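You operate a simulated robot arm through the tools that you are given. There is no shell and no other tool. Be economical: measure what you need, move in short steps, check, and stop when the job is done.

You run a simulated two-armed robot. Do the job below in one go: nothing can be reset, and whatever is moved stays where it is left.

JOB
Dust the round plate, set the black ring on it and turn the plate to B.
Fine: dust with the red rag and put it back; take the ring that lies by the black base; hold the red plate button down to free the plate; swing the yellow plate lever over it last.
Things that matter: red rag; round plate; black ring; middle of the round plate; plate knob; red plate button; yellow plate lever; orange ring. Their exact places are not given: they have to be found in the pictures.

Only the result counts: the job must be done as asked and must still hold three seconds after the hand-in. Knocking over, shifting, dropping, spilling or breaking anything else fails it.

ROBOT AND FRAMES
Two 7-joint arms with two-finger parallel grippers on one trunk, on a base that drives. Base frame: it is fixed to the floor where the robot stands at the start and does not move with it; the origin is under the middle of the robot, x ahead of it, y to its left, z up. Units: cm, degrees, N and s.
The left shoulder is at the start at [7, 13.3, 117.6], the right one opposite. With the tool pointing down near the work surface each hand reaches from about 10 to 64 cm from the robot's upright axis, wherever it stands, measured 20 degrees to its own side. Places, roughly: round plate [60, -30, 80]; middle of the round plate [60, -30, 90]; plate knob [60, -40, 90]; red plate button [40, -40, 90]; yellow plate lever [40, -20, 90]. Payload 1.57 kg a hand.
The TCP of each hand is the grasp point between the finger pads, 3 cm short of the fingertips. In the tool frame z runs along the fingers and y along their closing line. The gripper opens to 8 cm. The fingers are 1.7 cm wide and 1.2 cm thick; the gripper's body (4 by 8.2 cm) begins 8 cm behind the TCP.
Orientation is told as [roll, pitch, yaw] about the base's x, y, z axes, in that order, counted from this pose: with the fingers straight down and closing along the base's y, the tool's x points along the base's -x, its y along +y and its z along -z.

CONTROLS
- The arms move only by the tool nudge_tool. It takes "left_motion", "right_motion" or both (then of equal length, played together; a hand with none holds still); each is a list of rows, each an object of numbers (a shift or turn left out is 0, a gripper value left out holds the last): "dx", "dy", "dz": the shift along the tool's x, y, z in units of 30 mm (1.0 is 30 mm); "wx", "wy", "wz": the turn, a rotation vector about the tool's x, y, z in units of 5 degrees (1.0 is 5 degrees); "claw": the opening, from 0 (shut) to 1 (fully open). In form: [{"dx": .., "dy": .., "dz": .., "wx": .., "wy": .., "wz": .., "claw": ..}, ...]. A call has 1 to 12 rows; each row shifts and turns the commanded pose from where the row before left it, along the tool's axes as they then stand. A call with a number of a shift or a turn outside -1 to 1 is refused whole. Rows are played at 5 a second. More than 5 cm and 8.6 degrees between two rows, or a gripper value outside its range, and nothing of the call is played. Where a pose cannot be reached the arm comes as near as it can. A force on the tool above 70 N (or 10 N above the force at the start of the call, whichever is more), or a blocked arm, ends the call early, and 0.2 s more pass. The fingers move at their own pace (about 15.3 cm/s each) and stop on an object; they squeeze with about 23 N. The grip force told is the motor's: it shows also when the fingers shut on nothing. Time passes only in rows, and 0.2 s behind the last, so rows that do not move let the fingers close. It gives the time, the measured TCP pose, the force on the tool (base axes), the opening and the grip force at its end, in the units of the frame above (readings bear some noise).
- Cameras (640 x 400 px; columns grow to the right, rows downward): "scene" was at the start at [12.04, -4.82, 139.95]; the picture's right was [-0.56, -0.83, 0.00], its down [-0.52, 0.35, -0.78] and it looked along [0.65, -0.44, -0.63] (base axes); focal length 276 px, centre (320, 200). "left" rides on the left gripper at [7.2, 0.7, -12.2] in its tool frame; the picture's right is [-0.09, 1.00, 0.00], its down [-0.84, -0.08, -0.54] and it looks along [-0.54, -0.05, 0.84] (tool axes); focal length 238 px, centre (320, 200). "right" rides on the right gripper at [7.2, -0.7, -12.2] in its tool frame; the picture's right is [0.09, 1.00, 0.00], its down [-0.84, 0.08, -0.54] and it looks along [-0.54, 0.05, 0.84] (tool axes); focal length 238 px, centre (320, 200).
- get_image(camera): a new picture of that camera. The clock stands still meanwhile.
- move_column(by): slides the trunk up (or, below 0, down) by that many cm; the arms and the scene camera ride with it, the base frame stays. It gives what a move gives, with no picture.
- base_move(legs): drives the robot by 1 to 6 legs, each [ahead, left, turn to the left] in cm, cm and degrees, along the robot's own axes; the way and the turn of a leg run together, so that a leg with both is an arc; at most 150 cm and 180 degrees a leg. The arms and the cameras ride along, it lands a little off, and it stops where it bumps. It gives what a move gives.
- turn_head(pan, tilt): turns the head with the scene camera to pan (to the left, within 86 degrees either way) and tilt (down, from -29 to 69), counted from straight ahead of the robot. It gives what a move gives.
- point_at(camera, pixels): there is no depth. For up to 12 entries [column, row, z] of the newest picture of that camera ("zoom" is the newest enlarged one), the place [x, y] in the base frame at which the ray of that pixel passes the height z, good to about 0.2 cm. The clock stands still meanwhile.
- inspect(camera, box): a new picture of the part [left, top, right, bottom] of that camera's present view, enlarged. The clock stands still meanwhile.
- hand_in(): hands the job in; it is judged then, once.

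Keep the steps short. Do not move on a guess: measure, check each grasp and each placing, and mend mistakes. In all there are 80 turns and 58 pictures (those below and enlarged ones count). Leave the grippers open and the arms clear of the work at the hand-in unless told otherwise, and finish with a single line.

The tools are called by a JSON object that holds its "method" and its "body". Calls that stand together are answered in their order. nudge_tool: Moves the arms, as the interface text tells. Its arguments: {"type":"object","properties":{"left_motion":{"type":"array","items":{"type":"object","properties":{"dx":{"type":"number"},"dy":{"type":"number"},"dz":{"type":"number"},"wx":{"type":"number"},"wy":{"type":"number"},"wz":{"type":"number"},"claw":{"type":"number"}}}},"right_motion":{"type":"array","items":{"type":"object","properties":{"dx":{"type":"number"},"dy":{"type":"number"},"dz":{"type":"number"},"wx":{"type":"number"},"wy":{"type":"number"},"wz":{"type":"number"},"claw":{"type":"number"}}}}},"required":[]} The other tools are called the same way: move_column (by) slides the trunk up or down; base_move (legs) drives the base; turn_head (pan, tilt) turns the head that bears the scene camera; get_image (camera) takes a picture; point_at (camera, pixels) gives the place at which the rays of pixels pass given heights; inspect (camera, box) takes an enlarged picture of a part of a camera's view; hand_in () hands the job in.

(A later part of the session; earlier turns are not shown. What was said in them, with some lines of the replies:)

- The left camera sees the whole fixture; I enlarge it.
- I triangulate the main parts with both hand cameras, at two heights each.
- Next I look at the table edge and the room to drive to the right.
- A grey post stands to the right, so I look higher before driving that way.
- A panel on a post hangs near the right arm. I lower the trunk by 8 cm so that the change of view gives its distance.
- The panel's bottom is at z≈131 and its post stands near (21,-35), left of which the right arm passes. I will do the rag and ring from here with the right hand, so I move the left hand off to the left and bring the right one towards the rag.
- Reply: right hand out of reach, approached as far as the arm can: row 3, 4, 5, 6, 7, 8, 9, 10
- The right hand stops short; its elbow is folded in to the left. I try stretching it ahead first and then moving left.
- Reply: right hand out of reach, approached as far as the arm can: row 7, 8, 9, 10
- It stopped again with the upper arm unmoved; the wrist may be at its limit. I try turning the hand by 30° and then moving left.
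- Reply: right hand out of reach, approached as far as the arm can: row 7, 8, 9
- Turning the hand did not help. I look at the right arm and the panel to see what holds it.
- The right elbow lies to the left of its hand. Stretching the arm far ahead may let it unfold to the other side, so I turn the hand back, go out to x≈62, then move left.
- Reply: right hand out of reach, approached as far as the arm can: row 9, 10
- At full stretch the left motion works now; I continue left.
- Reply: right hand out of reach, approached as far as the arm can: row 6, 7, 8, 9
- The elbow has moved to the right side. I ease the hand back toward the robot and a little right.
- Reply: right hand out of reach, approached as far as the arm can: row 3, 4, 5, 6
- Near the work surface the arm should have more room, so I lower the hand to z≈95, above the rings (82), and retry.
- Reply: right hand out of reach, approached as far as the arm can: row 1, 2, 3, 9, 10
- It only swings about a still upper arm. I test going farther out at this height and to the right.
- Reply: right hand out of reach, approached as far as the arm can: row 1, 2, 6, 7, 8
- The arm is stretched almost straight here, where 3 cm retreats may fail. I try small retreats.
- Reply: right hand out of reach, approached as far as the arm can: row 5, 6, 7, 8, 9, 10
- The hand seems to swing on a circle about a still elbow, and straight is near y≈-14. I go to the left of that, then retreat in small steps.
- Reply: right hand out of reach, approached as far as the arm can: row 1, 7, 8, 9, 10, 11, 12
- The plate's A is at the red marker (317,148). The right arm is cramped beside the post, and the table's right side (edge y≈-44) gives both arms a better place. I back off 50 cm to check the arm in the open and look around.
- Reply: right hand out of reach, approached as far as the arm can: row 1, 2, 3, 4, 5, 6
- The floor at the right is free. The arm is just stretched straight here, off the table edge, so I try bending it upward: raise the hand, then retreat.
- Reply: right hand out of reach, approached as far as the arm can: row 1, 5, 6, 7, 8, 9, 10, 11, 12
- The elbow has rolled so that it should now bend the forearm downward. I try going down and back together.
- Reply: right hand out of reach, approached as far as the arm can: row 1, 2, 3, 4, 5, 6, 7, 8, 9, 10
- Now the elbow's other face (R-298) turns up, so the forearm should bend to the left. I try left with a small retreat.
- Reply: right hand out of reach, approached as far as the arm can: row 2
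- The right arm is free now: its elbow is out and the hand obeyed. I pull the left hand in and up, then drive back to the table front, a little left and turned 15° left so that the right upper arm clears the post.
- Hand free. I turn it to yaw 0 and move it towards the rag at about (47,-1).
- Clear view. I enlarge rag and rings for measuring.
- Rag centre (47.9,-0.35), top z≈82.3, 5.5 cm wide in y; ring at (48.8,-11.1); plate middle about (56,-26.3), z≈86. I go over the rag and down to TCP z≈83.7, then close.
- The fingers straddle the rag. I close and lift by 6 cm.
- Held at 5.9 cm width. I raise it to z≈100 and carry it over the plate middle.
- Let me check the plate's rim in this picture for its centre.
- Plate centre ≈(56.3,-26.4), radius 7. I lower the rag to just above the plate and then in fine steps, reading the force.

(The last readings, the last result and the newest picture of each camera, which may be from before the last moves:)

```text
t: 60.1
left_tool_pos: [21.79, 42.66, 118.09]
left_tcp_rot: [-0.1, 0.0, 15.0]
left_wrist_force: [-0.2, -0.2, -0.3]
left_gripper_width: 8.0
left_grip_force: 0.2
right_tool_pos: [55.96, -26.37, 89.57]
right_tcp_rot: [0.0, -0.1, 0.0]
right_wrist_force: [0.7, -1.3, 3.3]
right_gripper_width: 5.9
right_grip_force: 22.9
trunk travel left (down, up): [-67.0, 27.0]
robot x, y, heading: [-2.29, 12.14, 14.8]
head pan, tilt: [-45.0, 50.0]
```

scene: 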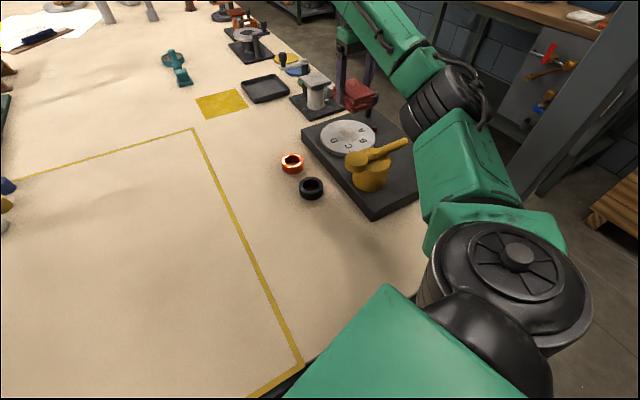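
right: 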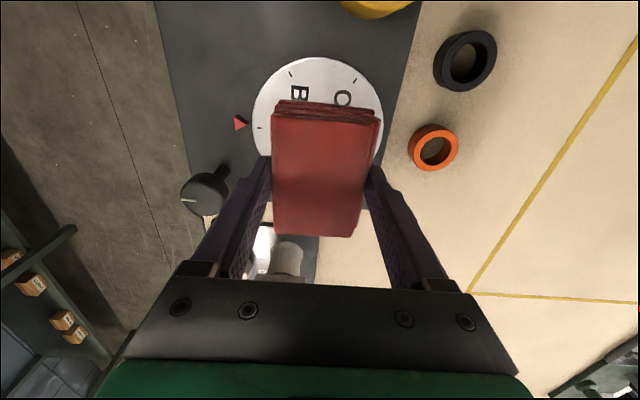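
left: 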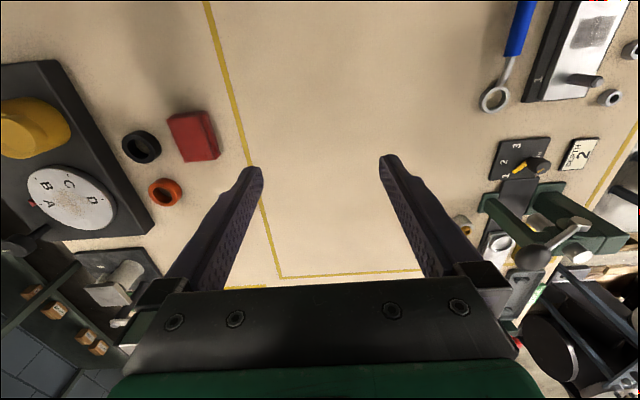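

Contact: 3.3 N upward. I press slightly more and wipe back and forth over the middle.

{"method": "nudge_tool", "body": {"right_motion": [{"dz": 0.06}, {"dy": 0.5}, {"dy": 0.5}, {"dy": -0.5}, {"dy": -0.5}, {"dy": -0.5}, {"dy": -0.5}, {"dy": 0.5, "dx": 0.5}, {"dy": 0.5, "dx": 0.4}, {"dy": 0.5}, {"dy": 0.5, "dx": -0.4}, {"dx": -0.5}]}}

{"method": "nudge_tool", "body": {"right_motion": [{"dx": -0.5, "dy": -0.2}, {"dx": -0.4, "dy": -0.3}, {"dy": -0.5}, {"dy": -0.5}, {"dy": -0.3, "dx": 0.4}, {"dx": 0.5}, {"dx": 0.4}, {"dy": 0.4, "dx": -0.2}, {"dy": 0.4, "dx": -0.3}]}}

```text
t: 62.7
left_tool_pos: [21.42, 42.74, 118.03]
left_tcp_rot: [-0.1, -0.1, 14.9]
left_wrist_force: [-0.6, 0.0, 0.4]
left_gripper_width: 8.0
left_grip_force: 0.0
right_tool_pos: [56.0, -23.18, 89.51]
right_tcp_rot: [-0.1, -0.1, 0.1]
right_wrist_force: [-3.4, 1.6, 12.9]
right_gripper_width: 5.9
right_grip_force: 23.4
trunk travel left (down, up): [-67.0, 27.0]
robot x, y, heading: [-3.02, 11.88, 14.9]
head pan, tilt: [-45.0, 50.0]
```

```text
t: 64.7
left_tool_pos: [21.56, 42.72, 118.09]
left_tcp_rot: [-0.1, -0.1, 14.9]
left_wrist_force: [0.3, -0.1, 0.1]
left_gripper_width: 8.0
left_grip_force: 0.1
right_tool_pos: [56.17, -26.27, 89.5]
right_tcp_rot: [-0.3, -0.1, -0.1]
right_wrist_force: [-3.9, -4.6, 13.9]
right_gripper_width: 5.91
right_grip_force: 23.5
trunk travel left (down, up): [-67.0, 27.0]
robot x, y, heading: [-2.54, 12.14, 14.6]
head pan, tilt: [-45.0, 50.0]
```

Good wiping force. I lift off to z≈100 and look at the plate.

{"method": "nudge_tool", "body": {"right_motion": [{"dz": -1}, {"dz": -1}, {"dz": -1}, {"dz": -0.6}]}}

{"method": "inspect", "body": {"camera": "scene", "box": [270, 90, 430, 200]}}

```text
t: 65.7
left_tool_pos: [21.86, 42.59, 118.22]
left_tcp_rot: [-0.1, 0.1, 15.0]
left_wrist_force: [0.2, 0.0, 0.1]
left_gripper_width: 8.0
left_grip_force: 0.0
right_tool_pos: [56.39, -26.39, 100.1]
right_tcp_rot: [0.0, 0.1, -0.1]
right_wrist_force: [-0.1, 0.7, 0.3]
right_gripper_width: 5.91
right_grip_force: 23.2
trunk travel left (down, up): [-67.0, 27.0]
robot x, y, heading: [-2.58, 12.11, 15.0]
head pan, tilt: [-45.0, 50.0]
```

```text
3.64 times, centred on (350, 145) of scene
```

zoom: 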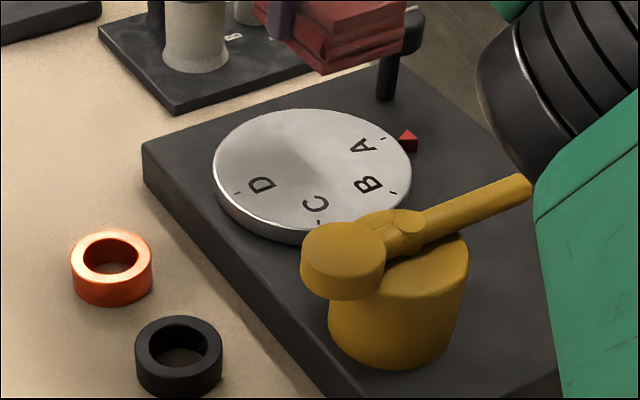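

The dust is gone. I carry the rag back over its place.

{"method": "nudge_tool", "body": {"right_motion": [{"dx": 0.312, "dy": 0.974}, {"dx": 0.312, "dy": 0.974}, {"dx": 0.312, "dy": 0.974}, {"dx": 0.312, "dy": 0.974}, {"dx": 0.312, "dy": 0.974}, {"dx": 0.312, "dy": 0.974}, {"dx": 0.312, "dy": 0.974}, {"dx": 0.312, "dy": 0.974}, {"dx": 0.312, "dy": 0.974}, {"dz": 1}, {"dz": 1}, {"dz": 1}]}}

```text
t: 68.3
left_tool_pos: [21.78, 42.65, 118.04]
left_tcp_rot: [0.0, 0.0, 15.0]
left_wrist_force: [-0.2, 0.3, 0.5]
left_gripper_width: 8.01
left_grip_force: 0.0
right_tool_pos: [47.91, -0.12, 90.92]
right_tcp_rot: [0.1, 0.0, -0.1]
right_wrist_force: [-0.5, -0.3, -0.3]
right_gripper_width: 5.93
right_grip_force: 23.3
trunk travel left (down, up): [-67.0, 27.0]
robot x, y, heading: [-2.69, 12.48, 15.1]
head pan, tilt: [-45.0, 50.0]
```

{"method": "nudge_tool", "body": {"right_motion": [{"dz": 1, "dy": -0.06}, {"dz": 1}, {"dz": 0.34}, {"claw": 1}, {"claw": 1}, {"claw": 1}, {"dz": -1}, {"dz": -1}, {"dz": -1}, {"dz": -1}]}}

{"method": "get_image", "body": {"camera": "right"}}

```text
t: 70.5
left_tool_pos: [21.76, 42.65, 118.05]
left_tcp_rot: [0.1, 0.0, 14.9]
left_wrist_force: [0.1, -0.4, 0.3]
left_gripper_width: 8.01
left_grip_force: 0.0
right_tool_pos: [47.81, -0.14, 96.19]
right_tcp_rot: [0.0, 0.1, 0.0]
right_wrist_force: [0.4, 0.1, 0.2]
right_gripper_width: 8.0
right_grip_force: 0.1
trunk travel left (down, up): [-67.0, 27.0]
robot x, y, heading: [-2.73, 11.74, 15.2]
head pan, tilt: [-45.0, 50.0]
```

```text
25 pictures are left
```

right: 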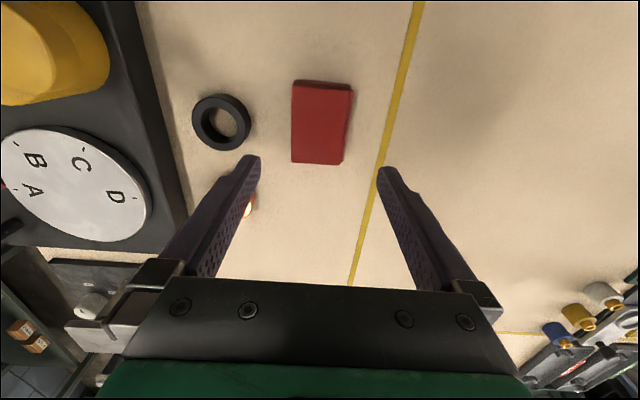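

The rag is back in place. I measure the ring and the black base's edge.

{"method": "point_at", "body": {"camera": "right", "pixels": [[221, 121, 82.5], [221, 121, 83], [192, 121, 82.5], [251, 121, 82.5], [172, 121, 82.5], [180, 160, 82.5], [176, 121, 80], [244, 203, 82], [322, 122, 82.3]]}}

{"method": "inspect", "body": {"camera": "right", "box": [130, 70, 290, 170]}}

```text
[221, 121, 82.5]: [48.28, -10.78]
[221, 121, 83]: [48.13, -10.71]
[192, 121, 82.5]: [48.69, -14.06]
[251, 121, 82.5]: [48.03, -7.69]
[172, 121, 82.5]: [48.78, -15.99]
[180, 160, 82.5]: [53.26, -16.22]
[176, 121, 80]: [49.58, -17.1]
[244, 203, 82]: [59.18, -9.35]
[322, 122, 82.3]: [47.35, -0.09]
```

```text
4.00 times, centred on (210, 120) of right
```

zoom: 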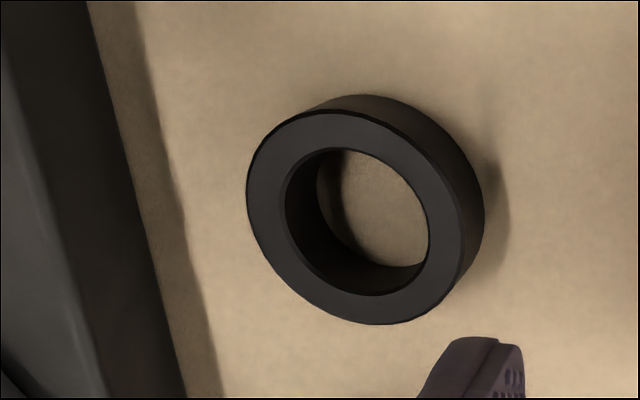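

Ring centre ≈(48.75,-11.05), diameter ≈5.7; base edge at y≈-16.5 to -17. I open to 7 cm, go over the ring and stop at z≈86 to check.

{"method": "nudge_tool", "body": {"right_motion": [{"dx": -0.08, "dy": -0.91, "claw": 0.875}, {"dx": -0.08, "dy": -0.91}, {"dx": -0.08, "dy": -0.91}, {"dx": -0.07, "dy": -0.91}, {"dz": 1}, {"dz": 1}, {"dz": 1}]}}

{"method": "get_image", "body": {"camera": "right"}}

```text
t: 72.1
left_tool_pos: [21.83, 42.53, 118.12]
left_tcp_rot: [0.0, 0.0, 15.0]
left_wrist_force: [-1.1, -0.1, -0.1]
left_gripper_width: 8.02
left_grip_force: 0.0
right_tool_pos: [48.88, -11.28, 86.98]
right_tcp_rot: [0.0, 0.0, 0.0]
right_wrist_force: [0.6, -0.1, 0.7]
right_gripper_width: 7.0
right_grip_force: 0.0
trunk travel left (down, up): [-67.0, 27.0]
robot x, y, heading: [-2.45, 11.94, 15.3]
head pan, tilt: [-45.0, 50.0]
```

```text
23 pictures are left
```

right: 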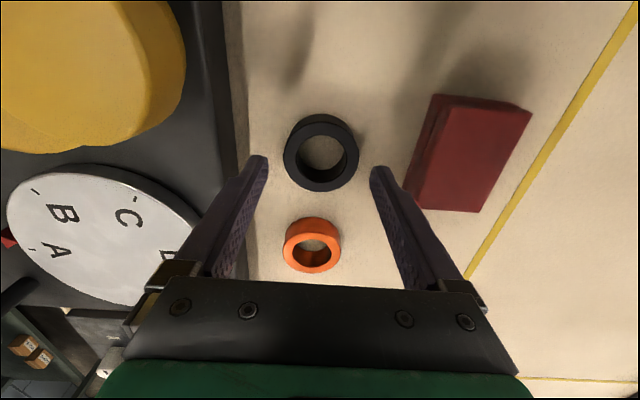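

{"method": "point_at", "body": {"camera": "right", "pixels": [[320, 155, 82.2], [284, 155, 82.2], [356, 155, 82.2], [313, 247, 82.2]]}}

```text
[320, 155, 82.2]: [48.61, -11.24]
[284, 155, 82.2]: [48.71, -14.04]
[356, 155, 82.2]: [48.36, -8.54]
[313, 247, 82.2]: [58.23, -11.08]
```

Well aligned. Down to z≈83.7, close, lift.

{"method": "nudge_tool", "body": {"right_motion": [{"dz": 0.6, "dx": 0.1}, {"dz": 0.5}, {"claw": 0}, {"claw": 0}, {"claw": 0}, {"claw": 0}, {"dz": -0.5}, {"dz": -1}, {"dz": -1}, {"dz": -1}, {"dz": -1}, {"dz": -1}]}}

{"method": "get_image", "body": {"camera": "right"}}

```text
t: 74.7
left_tool_pos: [21.78, 42.59, 118.14]
left_tcp_rot: [0.0, -0.1, 15.0]
left_wrist_force: [0.3, 0.3, 0.4]
left_gripper_width: 8.01
left_grip_force: 0.1
right_tool_pos: [48.64, -11.13, 100.16]
right_tcp_rot: [0.0, 0.0, 0.0]
right_wrist_force: [0.2, -0.7, -1.9]
right_gripper_width: 5.76
right_grip_force: 22.9
trunk travel left (down, up): [-67.0, 27.0]
robot x, y, heading: [-2.6, 12.24, 14.8]
head pan, tilt: [-45.0, 50.0]
```

```text
22 pictures are left
```

right: 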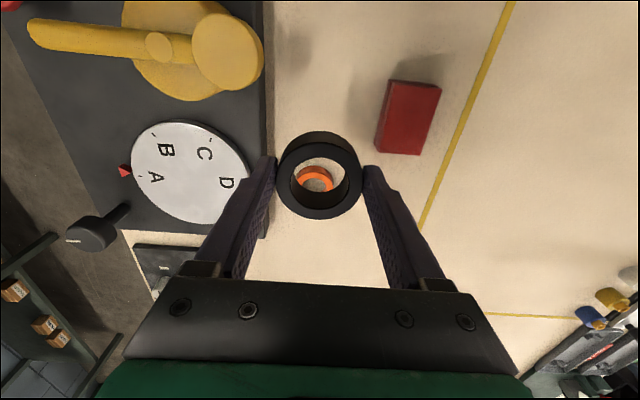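

Ring held (5.76 cm). I measure the plate centre from its rim here.

{"method": "inspect", "body": {"camera": "right", "box": [100, 100, 280, 240]}}

{"method": "point_at", "body": {"camera": "right", "pixels": [[130, 165, 85.8], [250, 182, 85.8], [185, 119, 85.8], [203, 225, 85.8], [190, 171, 85.8], [145, 128, 85.8], [240, 213, 85.8], [233, 140, 85.8], [147, 200, 85.8]]}}

```text
2.86 times, centred on (190, 170) of right
```

zoom: 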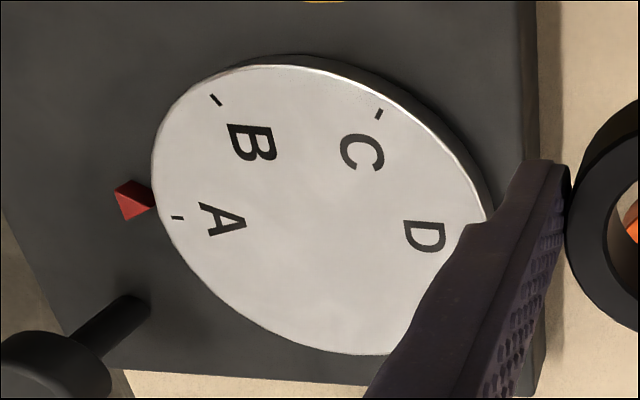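

```text
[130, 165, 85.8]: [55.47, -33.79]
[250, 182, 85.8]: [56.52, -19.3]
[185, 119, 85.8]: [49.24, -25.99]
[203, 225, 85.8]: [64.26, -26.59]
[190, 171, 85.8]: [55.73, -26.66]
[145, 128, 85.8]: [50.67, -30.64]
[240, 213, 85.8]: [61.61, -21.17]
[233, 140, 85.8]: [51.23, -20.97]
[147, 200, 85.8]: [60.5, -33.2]
```

Plate centre ≈(56.7,-26.5). I carry the ring over it and lower to z≈92 for a check.

{"method": "nudge_tool", "body": {"right_motion": [{"dx": -0.45, "dy": -0.855}, {"dx": -0.45, "dy": -0.855}, {"dx": -0.45, "dy": -0.855}, {"dx": -0.45, "dy": -0.855}, {"dx": -0.45, "dy": -0.855}, {"dx": -0.44, "dy": -0.855}, {"dz": 1}, {"dz": 1}, {"dz": 0.6}]}}

{"method": "inspect", "body": {"camera": "scene", "box": [290, 90, 420, 180]}}

{"method": "get_image", "body": {"camera": "right"}}

```text
t: 76.7
left_tool_pos: [21.77, 42.58, 118.12]
left_tcp_rot: [0.1, 0.0, 15.0]
left_wrist_force: [-0.4, -0.9, -0.2]
left_gripper_width: 8.01
left_grip_force: 0.1
right_tool_pos: [56.68, -26.6, 92.37]
right_tcp_rot: [0.0, 0.0, 0.0]
right_wrist_force: [0.4, -0.6, -2.0]
right_gripper_width: 5.72
right_grip_force: 22.9
trunk travel left (down, up): [-67.0, 27.0]
robot x, y, heading: [-2.38, 11.94, 15.0]
head pan, tilt: [-45.0, 50.0]
```

```text
4.44 times, centred on (355, 135) of scene
```

zoom: 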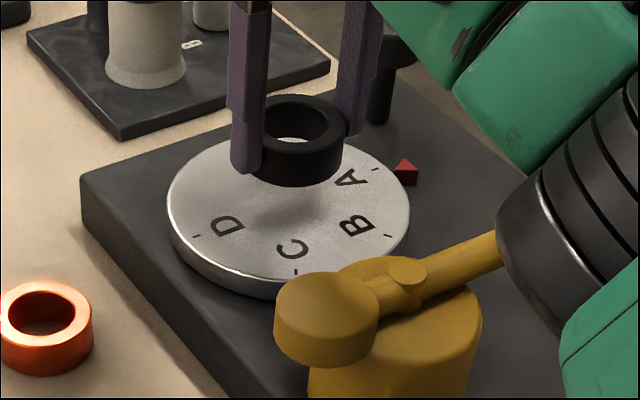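

```text
19 pictures are left
```

right: 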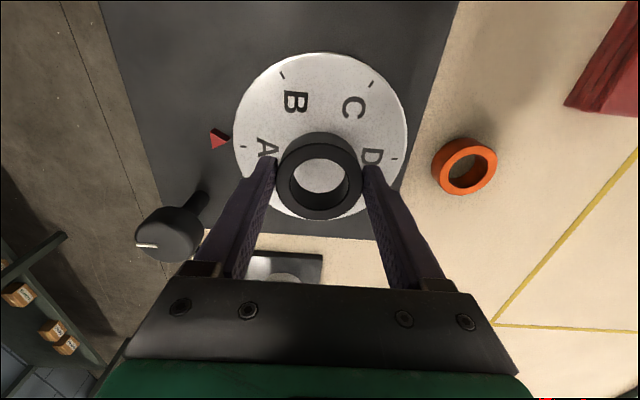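

{"method": "point_at", "body": {"camera": "right", "pixels": [[233, 140, 85.8], [407, 140, 85.8], [320, 53, 85.8], [320, 53, 84.5], [233, 140, 84.5], [407, 140, 84.5], [243, 146, 85.8], [396, 158, 85.8]]}}

```text
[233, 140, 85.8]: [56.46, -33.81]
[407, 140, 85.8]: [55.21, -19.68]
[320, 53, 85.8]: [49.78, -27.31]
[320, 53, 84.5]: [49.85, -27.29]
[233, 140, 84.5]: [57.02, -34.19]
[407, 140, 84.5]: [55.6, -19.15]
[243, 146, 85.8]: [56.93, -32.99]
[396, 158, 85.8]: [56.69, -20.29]
```

Centre from the A and D ticks: (56.8,-26.65); the ring is there. I lower to just above contact.

{"method": "nudge_tool", "body": {"right_motion": [{"dz": 0.6, "dx": -0.04}, {"dz": 0.25}, {"dz": 0.05}]}}

{"method": "nudge_tool", "body": {"right_motion": [{"dz": 0.06}, {"dz": 0.04}]}}

```text
t: 77.5
left_tool_pos: [21.76, 42.56, 118.2]
left_tcp_rot: [0.0, 0.0, 15.0]
left_wrist_force: [-0.5, -0.1, 0.5]
left_gripper_width: 8.01
left_grip_force: 0.0
right_tool_pos: [56.73, -26.47, 89.62]
right_tcp_rot: [-0.1, 0.0, 0.0]
right_wrist_force: [0.3, 0.6, -1.6]
right_gripper_width: 5.71
right_grip_force: 23.2
trunk travel left (down, up): [-67.0, 27.0]
robot x, y, heading: [-2.37, 11.91, 15.0]
head pan, tilt: [-45.0, 50.0]
```

```text
t: 78.1
left_tool_pos: [21.8, 42.53, 118.07]
left_tcp_rot: [0.0, 0.0, 14.9]
left_wrist_force: [0.3, 0.2, -0.5]
left_gripper_width: 8.01
left_grip_force: 0.0
right_tool_pos: [56.73, -26.64, 89.34]
right_tcp_rot: [0.0, 0.0, -0.1]
right_wrist_force: [1.3, -0.5, -0.4]
right_gripper_width: 5.74
right_grip_force: 22.6
trunk travel left (down, up): [-67.0, 27.0]
robot x, y, heading: [-2.75, 12.01, 14.8]
head pan, tilt: [-45.0, 50.0]
```

Weight begins to come off (−1.9 to −0.4 N). One fine step more, then I open and lift straight up.

{"method": "nudge_tool", "body": {"right_motion": [{"dz": 0.04}, {"claw": 1}, {"claw": 1}, {"claw": 1}, {"dz": -0.5}, {"dz": -1}, {"dz": -1}, {"dz": -1}, {"dz": -0.8}]}}

{"method": "get_image", "body": {"camera": "right"}}

```text
t: 80.1
left_tool_pos: [21.87, 42.61, 117.95]
left_tcp_rot: [0.0, 0.0, 14.9]
left_wrist_force: [0.2, -0.6, 0.3]
left_gripper_width: 8.02
left_grip_force: 0.0
right_tool_pos: [56.76, -26.61, 102.22]
right_tcp_rot: [0.0, 0.0, -0.1]
right_wrist_force: [-0.1, 0.6, 0.1]
right_gripper_width: 8.0
right_grip_force: 0.1
trunk travel left (down, up): [-67.0, 27.0]
robot x, y, heading: [-2.24, 11.88, 15.2]
head pan, tilt: [-45.0, 50.0]
```

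```text
18 pictures are left
```

right: 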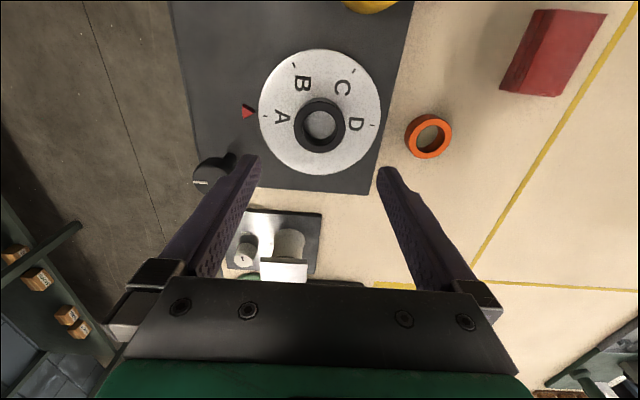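

The ring sits centred on the plate. Next I bring the right hand left, clear of the post, then drive round to the table's right side (about x=63, y=-103, heading 90°).

{"method": "nudge_tool", "body": {"right_motion": [{"dy": 1, "dx": 0.33}, {"dy": 1, "dx": 0.33}, {"dy": 1, "dx": 0.33}, {"dy": 1, "dx": 0.33}, {"dy": 1, "dx": 0.33}, {"dy": 1, "dx": 0.33}, {"dy": 1, "dx": 0.33}, {"dy": 1, "dx": 0.33}, {"dy": 1, "dx": 0.33}, {"dy": 1, "dx": 0.33}, {"dy": 1, "dx": 0.33}, {"dy": 1, "dx": 0.33}]}}

{"method": "base_move", "body": {"legs": [[0, 10, 0], [-50, 0, 0], [0, 0, -15], [0, -112, 0], [0, 0, 90], [0, -116, 0]]}}

{"method": "turn_head", "body": {"pan": 0, "tilt": 45}}

{"method": "get_image", "body": {"camera": "scene"}}

```text
t: 82.7
left_tool_pos: [21.76, 42.57, 118.12]
left_tcp_rot: [-0.1, 0.0, 15.0]
left_wrist_force: [0.2, 0.2, -0.2]
left_gripper_width: 8.0
left_grip_force: 0.1
right_tool_pos: [44.79, 9.57, 102.1]
right_tcp_rot: [-0.1, 0.0, 0.0]
right_wrist_force: [-0.4, 0.0, 0.6]
right_gripper_width: 8.02
right_grip_force: 0.1
trunk travel left (down, up): [-67.0, 27.0]
robot x, y, heading: [-2.29, 12.07, 15.0]
head pan, tilt: [-45.0, 50.0]
```

```text
t: 83.7
left_tool_pos: [20.55, 47.84, 117.96]
left_tcp_rot: [-0.3, 0.1, 13.7]
left_wrist_force: [0.1, 0.0, -0.3]
left_gripper_width: 8.0
left_grip_force: 0.0
right_tool_pos: [42.84, 14.15, 102.21]
right_tcp_rot: [-0.2, 0.1, -1.3]
right_wrist_force: [0.3, 0.7, 0.1]
right_gripper_width: 8.0
right_grip_force: 0.0
trunk travel left (down, up): [-67.0, 27.0]
robot x, y, heading: [-4.55, 17.18, 13.7]
head pan, tilt: [-45.0, 50.0]
stopped in leg 1: the robot was blocked; the commanded pose is now the measured one
```

```text
t: 84.8
left_tool_pos: [20.59, 47.21, 118.0]
left_tcp_rot: [0.1, -0.1, 13.6]
left_wrist_force: [0.4, -1.0, -0.4]
left_gripper_width: 7.99
left_grip_force: 0.2
right_tool_pos: [42.8, 13.65, 102.25]
right_tcp_rot: [0.0, 0.0, -1.3]
right_wrist_force: [-0.5, 0.0, -0.4]
right_gripper_width: 8.02
right_grip_force: 0.1
trunk travel left (down, up): [-67.0, 27.0]
robot x, y, heading: [-4.37, 17.58, 13.8]
head pan, tilt: [0.0, 45.0]
```

```text
17 pictures are left
```

scene: 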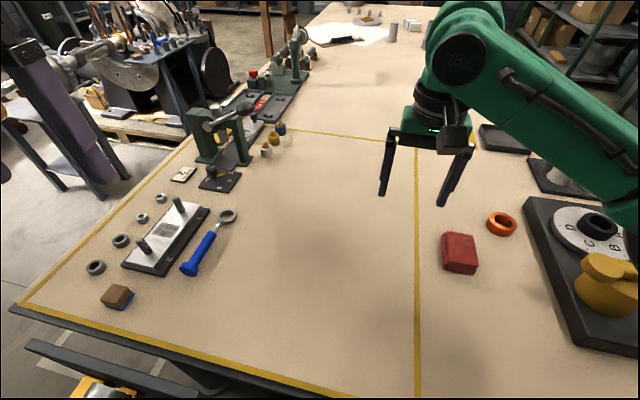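

A cart at the left stopped that strafe at 5 cm. From here backing straight moves away from it and is clear of the post as well.

{"method": "base_move", "body": {"legs": [[-50, 0, 0], [0, 0, -13.8], [0, -108.5, 0], [0, 0, 90], [0, -116, 0]]}}

{"method": "get_image", "body": {"camera": "scene"}}

```text
t: 103.1
left_tool_pos: [39.99, -73.06, 118.07]
left_tcp_rot: [0.1, 0.0, 89.1]
left_wrist_force: [0.2, 0.8, 0.4]
left_gripper_width: 8.0
left_grip_force: 0.0
right_tool_pos: [78.15, -60.12, 102.15]
right_tcp_rot: [0.0, 0.0, 74.0]
right_wrist_force: [0.1, -0.1, -0.5]
right_gripper_width: 7.99
right_grip_force: 0.1
trunk travel left (down, up): [-67.0, 27.0]
robot x, y, heading: [62.62, -104.61, 89.1]
head pan, tilt: [0.0, 45.0]
```

```text
16 pictures are left
```

scene: 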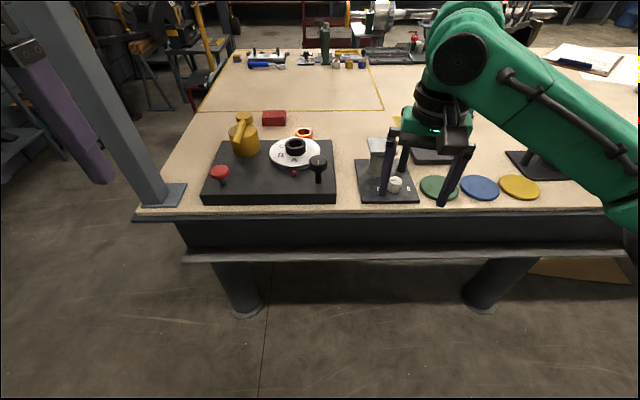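

At the side station. I lower the left hand and square the right one, then drive 18 cm ahead and look down.

{"method": "nudge_tool", "body": {"left_motion": [{"dz": 1}, {"dz": 1}, {"dz": 1}, {"dz": 1}, {"dz": 1}, {"dz": 1}], "right_motion": [{"wz": -1}, {"wz": -1}, {"wz": -1}, {"dz": 0}, {"dz": 0}, {"dz": 0}]}}

{"method": "base_move", "body": {"legs": [[18, 0, 1]]}}

{"method": "turn_head", "body": {"pan": 10, "tilt": 50}}

{"method": "get_image", "body": {"camera": "scene"}}

```text
t: 104.5
left_tool_pos: [39.92, -73.04, 99.92]
left_tcp_rot: [0.0, -0.1, 89.0]
left_wrist_force: [0.9, 0.4, 0.3]
left_gripper_width: 8.0
left_grip_force: 0.0
right_tool_pos: [78.12, -60.26, 102.1]
right_tcp_rot: [0.0, 0.0, 89.0]
right_wrist_force: [-0.9, -0.8, -0.1]
right_gripper_width: 8.01
right_grip_force: 0.0
trunk travel left (down, up): [-67.0, 27.0]
robot x, y, heading: [62.5, -104.7, 88.9]
head pan, tilt: [0.0, 45.0]
```

```text
t: 106.0
left_tool_pos: [39.58, -55.79, 100.12]
left_tcp_rot: [0.0, 0.0, 89.9]
left_wrist_force: [-0.5, -0.8, -0.4]
left_gripper_width: 8.02
left_grip_force: 0.0
right_tool_pos: [77.6, -42.17, 102.28]
right_tcp_rot: [0.0, 0.0, 90.0]
right_wrist_force: [-0.3, -0.6, -0.9]
right_gripper_width: 8.01
right_grip_force: 0.0
trunk travel left (down, up): [-67.0, 27.0]
robot x, y, heading: [62.75, -86.68, 89.7]
head pan, tilt: [0.0, 45.0]
```

```text
t: 106.8
left_tool_pos: [39.59, -55.56, 100.1]
left_tcp_rot: [0.0, 0.1, 90.0]
left_wrist_force: [0.3, -0.7, 0.5]
left_gripper_width: 8.0
left_grip_force: 0.1
right_tool_pos: [77.52, -41.93, 102.05]
right_tcp_rot: [-0.1, 0.2, 90.1]
right_wrist_force: [-0.2, -1.0, -1.0]
right_gripper_width: 8.01
right_grip_force: 0.1
trunk travel left (down, up): [-67.0, 27.0]
robot x, y, heading: [62.66, -87.28, 90.2]
head pan, tilt: [10.0, 50.0]
```

```text
15 pictures are left
```

scene: 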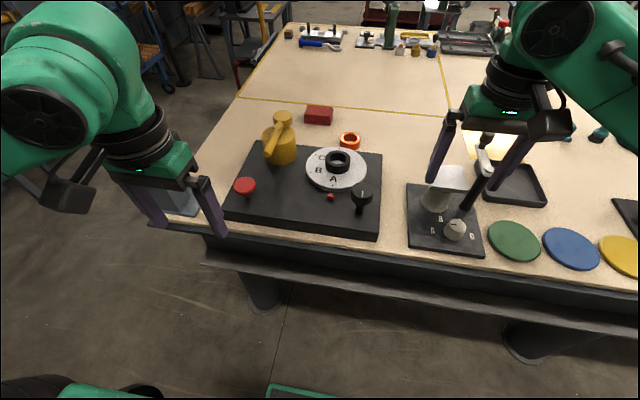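

{"method": "inspect", "body": {"camera": "scene", "box": [220, 95, 400, 245]}}

{"method": "point_at", "body": {"camera": "scene", "pixels": [[244, 185, 87], [244, 185, 88.5], [362, 193, 89], [362, 193, 91], [330, 197, 84], [282, 116, 94], [281, 138, 91], [268, 154, 93]]}}

```text
2.67 times, centred on (310, 170) of scene
```

zoom: 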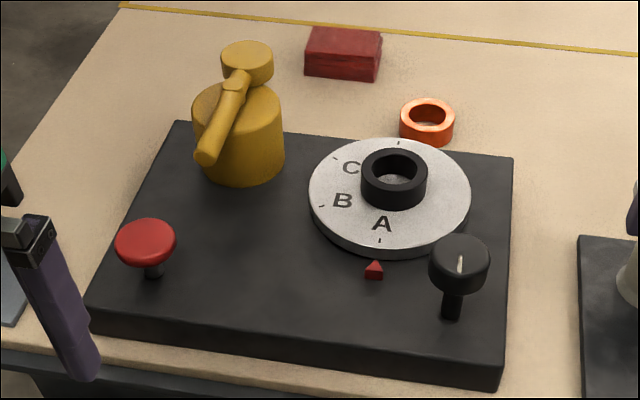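

```text
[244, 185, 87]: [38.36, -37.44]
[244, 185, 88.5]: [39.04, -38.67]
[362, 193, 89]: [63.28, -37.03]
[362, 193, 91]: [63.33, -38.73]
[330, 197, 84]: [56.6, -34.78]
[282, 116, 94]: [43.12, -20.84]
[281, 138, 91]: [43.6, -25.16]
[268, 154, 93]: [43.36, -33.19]
```

Button ≈(38.8,-38.15, top 87.7), knob ≈(63.2,-38.2, top ≈90). I bring the shut left hand over the button and the open right hand over the knob.

{"method": "nudge_tool", "body": {"left_motion": [{"dx": -0.97, "dy": 0.045, "claw": 0}, {"dx": -0.97, "dy": 0.045}, {"dx": -0.97, "dy": 0.045}, {"dx": -0.97, "dy": 0.045}, {"dx": -0.97, "dy": 0.045}, {"dx": -0.97, "dy": 0.045}, {"dz": 1}, {"dz": 1}], "right_motion": [{"dy": 0.8, "dx": -0.2, "claw": 1}, {"dy": 0.8, "dx": -0.2}, {"dy": 0.8, "dx": -0.2}, {"dy": 0.8, "dx": -0.2}, {"dy": 0.8, "dx": -0.2}, {"dy": 0.77, "dx": -0.23}, {"dz": 1}, {"dz": 1}]}}

{"method": "get_image", "body": {"camera": "right"}}

{"method": "get_image", "body": {"camera": "scene"}}

```text
t: 108.5
left_tool_pos: [38.71, -38.11, 94.04]
left_tcp_rot: [0.0, 0.2, 90.0]
left_wrist_force: [0.1, -0.6, -0.3]
left_gripper_width: 0.0
left_grip_force: 21.3
right_tool_pos: [63.18, -38.24, 96.04]
right_tcp_rot: [0.0, 0.1, 89.9]
right_wrist_force: [-0.1, -0.3, -0.1]
right_gripper_width: 7.99
right_grip_force: 0.0
trunk travel left (down, up): [-67.0, 27.0]
robot x, y, heading: [62.77, -86.84, 90.0]
head pan, tilt: [10.0, 50.0]
```

```text
13 pictures are left
```

right: 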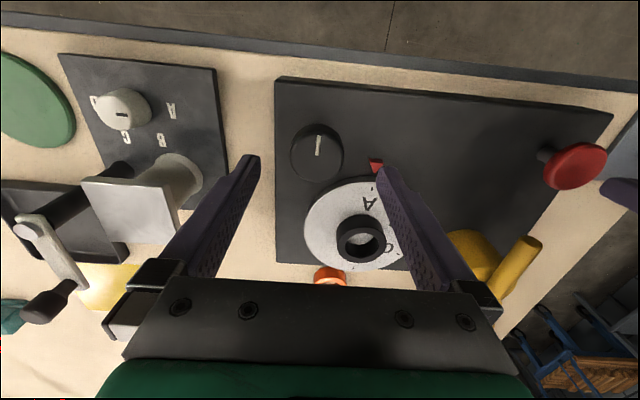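

```text
12 pictures are left
```

scene: 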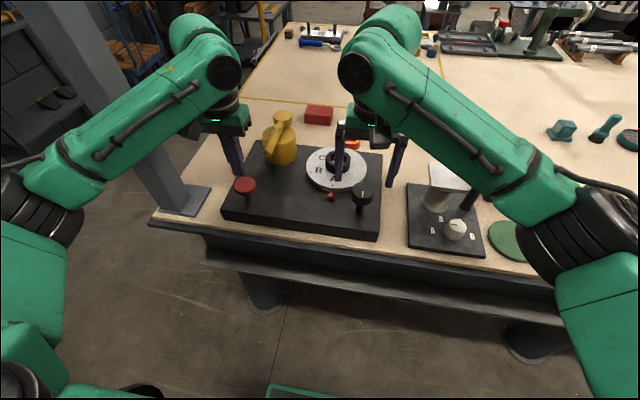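

{"method": "point_at", "body": {"camera": "right", "pixels": [[317, 152, 90], [317, 152, 91], [317, 124, 90], [317, 181, 90], [291, 152, 90], [343, 152, 90], [574, 165, 87.7], [376, 164, 83]]}}

{"method": "point_at", "body": {"camera": "scene", "pixels": [[362, 193, 90], [362, 193, 91], [244, 185, 87.7]]}}

```text
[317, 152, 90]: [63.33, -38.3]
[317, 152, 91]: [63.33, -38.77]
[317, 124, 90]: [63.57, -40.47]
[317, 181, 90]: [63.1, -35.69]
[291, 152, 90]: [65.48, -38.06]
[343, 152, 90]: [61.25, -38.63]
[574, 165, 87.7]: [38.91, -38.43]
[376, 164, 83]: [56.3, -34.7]
```

```text
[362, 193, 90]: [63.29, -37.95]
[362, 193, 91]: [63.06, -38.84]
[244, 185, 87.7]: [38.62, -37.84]
```

Both aligned. The right hand goes down to z≈91 and closes on the knob; the left goes to just above the button.

{"method": "nudge_tool", "body": {"left_motion": [{"dz": 0.5}, {"dz": 0.4}, {"dz": 0}, {"dz": 0}, {"dz": 0}, {"dz": 0}], "right_motion": [{"dz": 0.8, "dy": -0.03}, {"dz": 0.88}, {"claw": 0}, {"claw": 0}, {"claw": 0}, {"claw": 0}]}}

{"method": "nudge_tool", "body": {"left_motion": [{"dz": 0.15}, {"dz": 0.15}, {"dz": 0.15}]}}

```text
t: 110.0
left_tool_pos: [38.91, -38.07, 91.3]
left_tcp_rot: [0.0, 0.0, 90.0]
left_wrist_force: [0.5, 0.4, 0.4]
left_gripper_width: 0.0
left_grip_force: 21.6
right_tool_pos: [63.43, -38.15, 90.94]
right_tcp_rot: [0.0, 0.0, 90.0]
right_wrist_force: [2.7, 0.3, -4.6]
right_gripper_width: 4.35
right_grip_force: 44.9
trunk travel left (down, up): [-67.0, 27.0]
robot x, y, heading: [62.93, -86.89, 89.8]
head pan, tilt: [10.0, 50.0]
```

```text
t: 110.8
left_tool_pos: [39.05, -38.28, 90.03]
left_tcp_rot: [0.0, 0.0, 90.0]
left_wrist_force: [-1.5, 1.4, 4.4]
left_gripper_width: 0.0
left_grip_force: 21.3
right_tool_pos: [63.2, -38.21, 91.1]
right_tcp_rot: [0.0, 0.1, 90.1]
right_wrist_force: [1.7, 2.2, -4.9]
right_gripper_width: 4.32
right_grip_force: 45.1
trunk travel left (down, up): [-67.0, 27.0]
robot x, y, heading: [62.47, -87.09, 90.1]
head pan, tilt: [10.0, 50.0]
```

Knob gripped (4.3 cm); the button gives 4.4 N. I press further.

{"method": "nudge_tool", "body": {"left_motion": [{"dz": 0.1}, {"dz": 0.1}, {"dz": 0.1}]}}

{"method": "nudge_tool", "body": {"left_motion": [{"dz": 0.1}, {"dz": 0.1}]}}

```text
t: 111.5
left_tool_pos: [38.85, -38.25, 89.54]
left_tcp_rot: [0.0, -0.4, 90.1]
left_wrist_force: [0.5, -13.4, 55.4]
left_gripper_width: 0.0
left_grip_force: 21.3
right_tool_pos: [63.35, -38.35, 91.1]
right_tcp_rot: [0.2, -0.1, 89.8]
right_wrist_force: [-8.4, 26.6, -29.2]
right_gripper_width: 4.36
right_grip_force: 44.8
trunk travel left (down, up): [-67.0, 27.0]
robot x, y, heading: [62.72, -86.94, 89.9]
head pan, tilt: [10.0, 50.0]
```

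```text
t: 112.1
left_tool_pos: [38.85, -38.2, 89.68]
left_tcp_rot: [0.0, -1.2, 90.1]
left_wrist_force: [1.5, -9.2, 26.2]
left_gripper_width: 0.0
left_grip_force: 21.2
right_tool_pos: [63.49, -38.51, 91.32]
right_tcp_rot: [0.2, -0.3, 89.8]
right_wrist_force: [-1.3, 8.2, 1.2]
right_gripper_width: 4.36
right_grip_force: 45.4
trunk travel left (down, up): [-67.0, 27.0]
robot x, y, heading: [62.85, -87.14, 90.1]
head pan, tilt: [10.0, 50.0]
stopped in row 2 (left hand): the force on the tool passed its limit (the readings are from after the stop); the commanded pose is now the measured one
```

The button is at its stop, held with 26 N. I turn the knob 15° (yaw up) as a test and look.

{"method": "nudge_tool", "body": {"right_motion": [{"wz": -1}, {"wz": -1}, {"wz": -1}]}}

{"method": "inspect", "body": {"camera": "scene", "box": [220, 95, 400, 245]}}

```text
t: 112.9
left_tool_pos: [38.87, -38.24, 89.61]
left_tcp_rot: [0.0, -1.2, 90.2]
left_wrist_force: [-5.2, -8.4, 39.7]
left_gripper_width: 0.0
left_grip_force: 21.2
right_tool_pos: [63.51, -38.53, 91.29]
right_tcp_rot: [0.0, -0.3, 104.9]
right_wrist_force: [3.5, 15.0, -5.4]
right_gripper_width: 4.34
right_grip_force: 44.5
trunk travel left (down, up): [-67.0, 27.0]
robot x, y, heading: [63.14, -87.17, 89.9]
head pan, tilt: [10.0, 50.0]
```

```text
2.67 times, centred on (310, 170) of scene
```

zoom: 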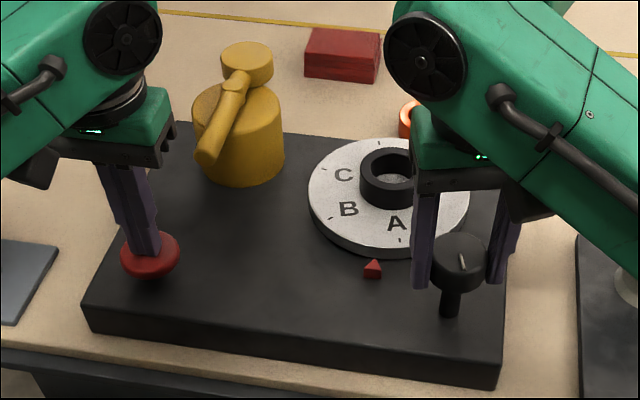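

Plate follows about 1:1 in the right direction (B towards the marker). A to B is 60°, so 45° more.

{"method": "nudge_tool", "body": {"right_motion": [{"wz": -1}, {"wz": -1}, {"wz": -1}, {"wz": -1}, {"wz": -1}, {"wz": -1}, {"wz": -1}, {"wz": -1}, {"wz": -1}]}}

{"method": "inspect", "body": {"camera": "scene", "box": [280, 130, 400, 225]}}

```text
t: 114.9
left_tool_pos: [38.94, -38.15, 89.54]
left_tcp_rot: [0.2, -1.1, 90.2]
left_wrist_force: [-19.7, -9.7, 40.6]
left_gripper_width: 0.01
left_grip_force: 21.3
right_tool_pos: [63.85, -38.26, 91.29]
right_tcp_rot: [-0.4, -0.4, 149.8]
right_wrist_force: [26.2, 24.9, 3.0]
right_gripper_width: 4.34
right_grip_force: 45.5
trunk travel left (down, up): [-67.0, 27.0]
robot x, y, heading: [62.68, -87.16, 90.0]
head pan, tilt: [10.0, 50.0]
```

```text
4.21 times, centred on (340, 178) of scene
```

zoom: 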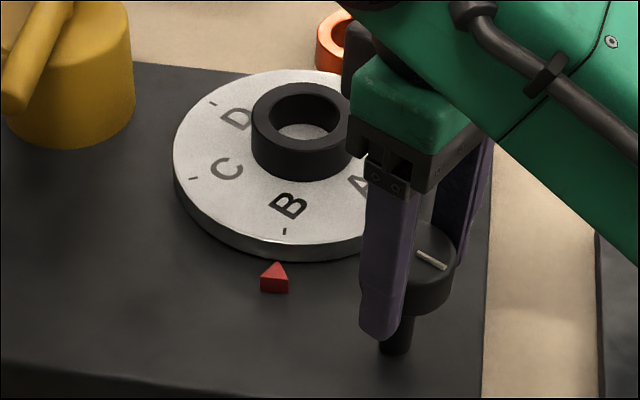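

{"method": "point_at", "body": {"camera": "zoom", "pixels": [[285, 231, 85.8], [277, 266, 84.5], [274, 285, 82.5], [212, 103, 85.8], [193, 179, 85.8]]}}

{"method": "point_at", "body": {"camera": "scene", "pixels": [[332.5, 185, 85.8], [331.7, 185.4, 85.8]]}}

```text
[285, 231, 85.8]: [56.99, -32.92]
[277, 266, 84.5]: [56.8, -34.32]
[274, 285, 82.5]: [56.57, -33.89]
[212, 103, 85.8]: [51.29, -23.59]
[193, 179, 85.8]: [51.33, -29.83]
```

```text
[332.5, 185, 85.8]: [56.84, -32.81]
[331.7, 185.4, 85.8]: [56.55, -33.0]
```

B's tick stands where A's was, at the marker (within ~1°). I release the button first so the plate locks, then open the right hand and lift it.

{"method": "nudge_tool", "body": {"left_motion": [{"dz": -0.3}, {"dz": -0.6}, {"dz": -1}, {"dz": -0.5}]}}

{"method": "nudge_tool", "body": {"right_motion": [{"claw": 1}, {"claw": 1}, {"claw": 1}, {"dz": -0.6}, {"dz": -1}, {"dz": -1}, {"dz": -1}]}}

{"method": "inspect", "body": {"camera": "scene", "box": [230, 95, 390, 215]}}

```text
t: 115.9
left_tool_pos: [39.13, -38.21, 96.52]
left_tcp_rot: [0.2, -0.8, 90.1]
left_wrist_force: [0.4, 1.0, -0.4]
left_gripper_width: 0.01
left_grip_force: 21.7
right_tool_pos: [63.83, -38.33, 91.16]
right_tcp_rot: [-0.2, -0.4, 149.8]
right_wrist_force: [25.3, 10.1, 26.7]
right_gripper_width: 4.34
right_grip_force: 45.2
trunk travel left (down, up): [-67.0, 27.0]
robot x, y, heading: [62.75, -86.95, 89.9]
head pan, tilt: [10.0, 50.0]
```

```text
t: 117.5
left_tool_pos: [38.59, -38.21, 96.42]
left_tcp_rot: [-0.1, -0.7, 90.1]
left_wrist_force: [1.0, 0.6, -0.2]
left_gripper_width: 0.0
left_grip_force: 22.0
right_tool_pos: [63.32, -38.43, 101.77]
right_tcp_rot: [0.0, -0.1, 150.0]
right_wrist_force: [-0.7, 0.4, 0.4]
right_gripper_width: 8.01
right_grip_force: 0.1
trunk travel left (down, up): [-67.0, 27.0]
robot x, y, heading: [62.73, -87.29, 90.0]
head pan, tilt: [10.0, 50.0]
```

```text
3.33 times, centred on (310, 155) of scene
```

zoom: 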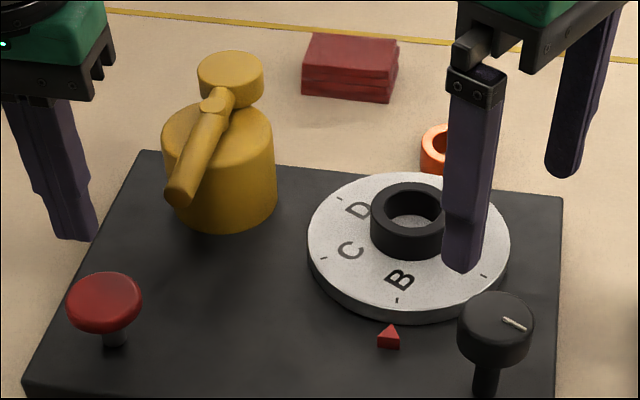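

B stays at the marker and the knob is free. I look closely at the lever with the left camera.

{"method": "inspect", "body": {"camera": "left", "box": [200, 100, 520, 300]}}

```text
2.00 times, centred on (360, 200) of left
```

zoom: 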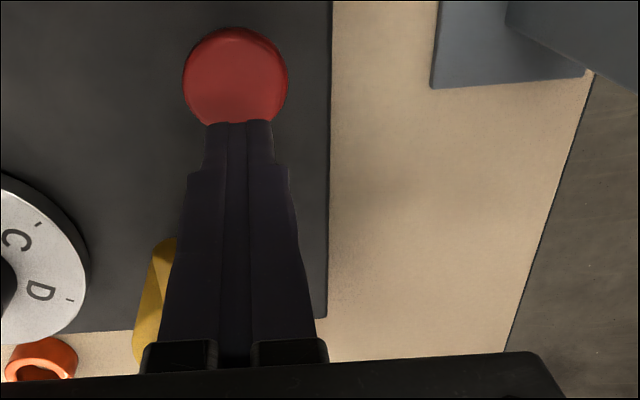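

The lever turns about its nub at (42.4,-23.5), its handle pointing to -y with the end near (42.5,-32). I retreat the right hand, and bring the shut left fingertips to the handle's -x side at (39.3,-31), tips at z≈90.4.

{"method": "nudge_tool", "body": {"left_motion": [{"dz": 0}, {"dz": 0}, {"dz": 0}, {"dx": -0.78, "dy": -0.08}, {"dx": -0.78, "dy": -0.08}, {"dx": -0.78, "dy": -0.08}, {"dz": 0.5}, {"dz": 0.5}], "right_motion": [{"dx": 0.5, "dy": 0.866}, {"dx": 0.5, "dy": 0.866}, {"dx": 0.5, "dy": 0.866}, {"dx": 0.5, "dy": 0.866}, {"dx": 0.5, "dy": 0.866}, {"dx": 0.5, "dy": 0.866}, {"dx": 0.5, "dy": 0.866}, {"dz": 0}]}}

{"method": "inspect", "body": {"camera": "scene", "box": [210, 85, 390, 215]}}

```text
t: 119.3
left_tool_pos: [39.45, -30.99, 93.4]
left_tcp_rot: [-0.1, -0.7, 90.1]
left_wrist_force: [-0.2, 0.6, 0.1]
left_gripper_width: 0.0
left_grip_force: 21.5
right_tool_pos: [63.26, -59.24, 101.86]
right_tcp_rot: [0.1, -0.1, 150.0]
right_wrist_force: [-0.2, 0.7, -1.0]
right_gripper_width: 8.02
right_grip_force: 0.1
trunk travel left (down, up): [-67.0, 27.0]
robot x, y, heading: [62.29, -86.51, 90.1]
head pan, tilt: [10.0, 50.0]
```

```text
3.08 times, centred on (300, 150) of scene
```

zoom: 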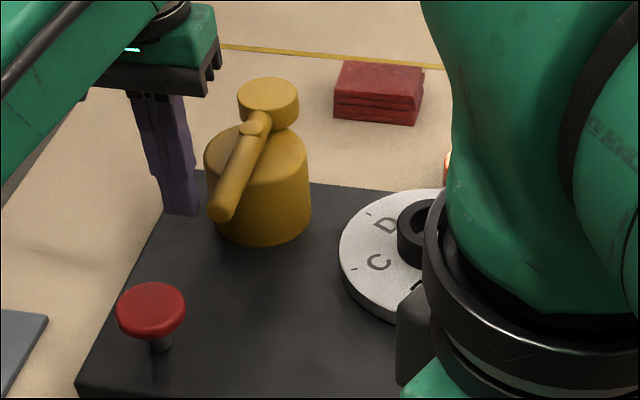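

The fingertips are beside the handle. I push it towards the plate in short steps (first 5 cm).

{"method": "nudge_tool", "body": {"left_motion": [{"dy": -0.27}, {"dy": -0.3}, {"dy": -0.35, "dx": 0.07}, {"dy": -0.35}, {"dy": -0.34, "dx": -0.07}]}}

{"method": "inspect", "body": {"camera": "scene", "box": [210, 85, 390, 215]}}

```text
t: 120.5
left_tool_pos: [44.24, -31.0, 93.55]
left_tcp_rot: [0.0, -0.7, 90.1]
left_wrist_force: [-0.2, 0.4, -0.5]
left_gripper_width: 0.0
left_grip_force: 21.3
right_tool_pos: [63.27, -59.4, 101.81]
right_tcp_rot: [0.0, -0.1, 149.8]
right_wrist_force: [-1.4, -1.1, -0.5]
right_gripper_width: 8.0
right_grip_force: 0.1
trunk travel left (down, up): [-67.0, 27.0]
robot x, y, heading: [62.79, -87.38, 90.1]
head pan, tilt: [10.0, 50.0]
```

```text
3.08 times, centred on (300, 150) of scene
```

zoom: 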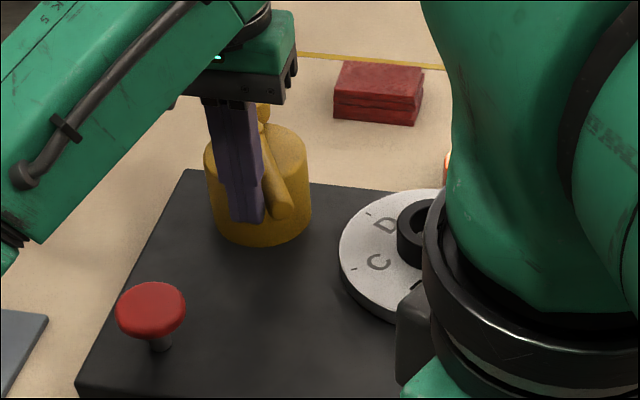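

It swings freely (no force). I follow the arc until the handle points at the plate.

{"method": "nudge_tool", "body": {"left_motion": [{"dy": -0.32, "dx": -0.13}, {"dy": -0.32, "dx": -0.13}, {"dy": -0.27, "dx": -0.2}, {"dy": -0.27, "dx": -0.2}, {"dy": -0.21, "dx": -0.27}, {"dy": -0.21, "dx": -0.26}]}}

{"method": "nudge_tool", "body": {"left_motion": [{"dy": -0.14, "dx": -0.31}, {"dy": -0.13, "dx": -0.31}]}}

```text
t: 121.9
left_tool_pos: [48.89, -27.4, 93.5]
left_tcp_rot: [-0.2, -0.8, 90.2]
left_wrist_force: [-0.3, 0.2, -0.3]
left_gripper_width: 0.02
left_grip_force: 21.4
right_tool_pos: [63.35, -59.37, 101.76]
right_tcp_rot: [0.1, -0.1, 150.0]
right_wrist_force: [0.8, 0.2, 0.0]
right_gripper_width: 8.0
right_grip_force: 0.1
trunk travel left (down, up): [-67.0, 27.0]
robot x, y, heading: [63.05, -87.11, 90.3]
head pan, tilt: [10.0, 50.0]
```

```text
t: 122.5
left_tool_pos: [49.31, -26.66, 93.61]
left_tcp_rot: [0.0, 0.0, 90.4]
left_wrist_force: [-15.0, -41.1, -14.7]
left_gripper_width: 0.0
left_grip_force: 21.4
right_tool_pos: [62.94, -60.0, 102.03]
right_tcp_rot: [-0.4, -0.2, 150.1]
right_wrist_force: [-0.4, -0.9, -1.0]
right_gripper_width: 8.01
right_grip_force: 0.0
trunk travel left (down, up): [-67.0, 27.0]
robot x, y, heading: [62.74, -87.33, 90.3]
head pan, tilt: [10.0, 50.0]
```

A firm stop, with the handle about towards the plate: that is its end. I back the fingers off, lift, and retreat the left hand to look.

{"method": "nudge_tool", "body": {"left_motion": [{"dx": 0.3, "dy": 0.1}, {"dx": 0.3, "dy": 0.1}, {"dz": -1}, {"dz": -1}, {"dz": -0.8}, {"dx": 1, "dy": 0.2}, {"dx": 1, "dy": 0.2}, {"dx": 1, "dy": 0.2}, {"dx": 1, "dy": 0.2}, {"dx": 1, "claw": 1}, {"dx": 1, "claw": 1}, {"dx": 1, "claw": 1}]}}

{"method": "nudge_tool", "body": {"right_motion": [{"dx": 0.85, "dy": -0.5}, {"dx": 0.85, "dy": -0.5}, {"dx": 0.85, "dy": -0.5}, {"dx": 0.85, "dy": -0.5}, {"dx": 0.85, "dy": -0.5}, {"dx": 0.85, "dy": -0.5}]}}

{"method": "inspect", "body": {"camera": "scene", "box": [220, 85, 400, 225]}}

```text
t: 125.1
left_tool_pos: [46.78, -48.7, 101.87]
left_tcp_rot: [0.0, -0.8, 90.1]
left_wrist_force: [0.7, 0.1, 0.2]
left_gripper_width: 8.0
left_grip_force: 0.1
left hand out of reach, approached as far as the arm can: row 1
right_tool_pos: [63.28, -59.43, 101.95]
right_tcp_rot: [0.0, -0.2, 150.0]
right_wrist_force: [-0.3, -0.6, -0.1]
right_gripper_width: 8.01
right_grip_force: 0.2
trunk travel left (down, up): [-67.0, 27.0]
robot x, y, heading: [63.03, -87.17, 90.3]
head pan, tilt: [10.0, 50.0]
```

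```text
t: 126.5
left_tool_pos: [46.83, -48.58, 101.83]
left_tcp_rot: [-0.2, -0.8, 90.1]
left_wrist_force: [-0.8, 0.1, 1.1]
left_gripper_width: 8.01
left_grip_force: 0.1
right_tool_pos: [72.14, -59.38, 101.89]
right_tcp_rot: [0.1, -0.1, 149.9]
right_wrist_force: [-0.3, 0.6, 0.1]
right_gripper_width: 7.97
right_grip_force: 0.1
right hand out of reach, approached as far as the arm can: row 4, 5, 6
trunk travel left (down, up): [-67.0, 27.0]
robot x, y, heading: [63.1, -86.6, 90.0]
head pan, tilt: [10.0, 50.0]
```

```text
2.86 times, centred on (310, 155) of scene
```

zoom: 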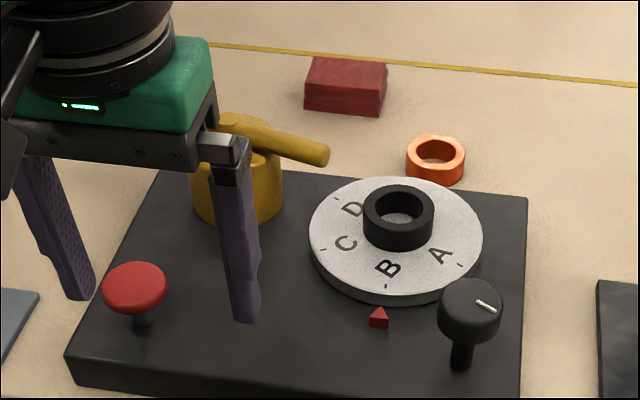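

I measure the handle's direction and B's tick.

{"method": "point_at", "body": {"camera": "zoom", "pixels": [[322, 152, 91.3], [238, 125, 92], [386, 286, 85.8], [379, 308, 84.5], [398, 200, 88.1], [343, 88, 82.3]]}}

```text
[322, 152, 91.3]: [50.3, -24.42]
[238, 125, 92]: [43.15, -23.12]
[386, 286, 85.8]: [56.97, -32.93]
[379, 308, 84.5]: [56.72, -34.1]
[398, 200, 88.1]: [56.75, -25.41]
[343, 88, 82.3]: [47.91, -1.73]
```

The handle points over the plate's near rim against its stop, B is at the marker, and the ring is centred. I back the base off to clear the arms and take a last look.

{"method": "base_move", "body": {"legs": [[-16, 0, 0]]}}

{"method": "inspect", "body": {"camera": "scene", "box": [180, 50, 420, 200]}}

```text
t: 127.9
left_tool_pos: [46.86, -64.33, 101.73]
left_tcp_rot: [-0.1, -0.7, 90.1]
left_wrist_force: [0.2, 1.4, 1.0]
left_gripper_width: 8.01
left_grip_force: 0.1
right_tool_pos: [72.13, -75.07, 101.87]
right_tcp_rot: [0.2, -0.1, 149.9]
right_wrist_force: [1.3, 0.0, -0.1]
right_gripper_width: 8.02
right_grip_force: 0.0
trunk travel left (down, up): [-67.0, 27.0]
robot x, y, heading: [62.59, -102.82, 89.8]
head pan, tilt: [10.0, 50.0]
```

```text
2.67 times, centred on (300, 125) of scene
```

zoom: 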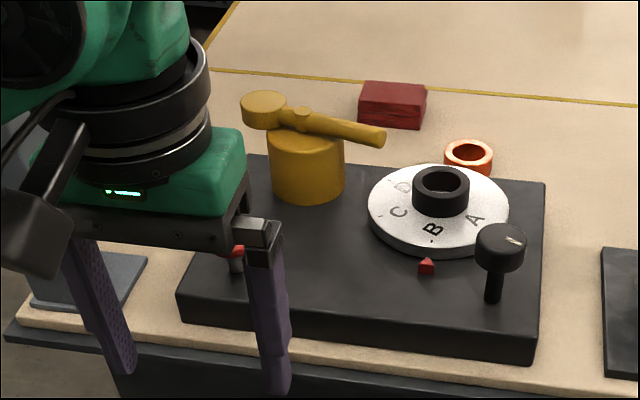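

All is in place and the grippers are open and clear, so I hand in.

{"method": "hand_in", "body": {}}

```text
The job is handed in.
```

The plate is dusted and turned to B with the black ring centred on it, the red rag is back in its place, and the yellow lever is swung against its stop, pointing at the plate; on the way the base bumped a cart left of the table and stopped, and I did not check whether the cart moved.
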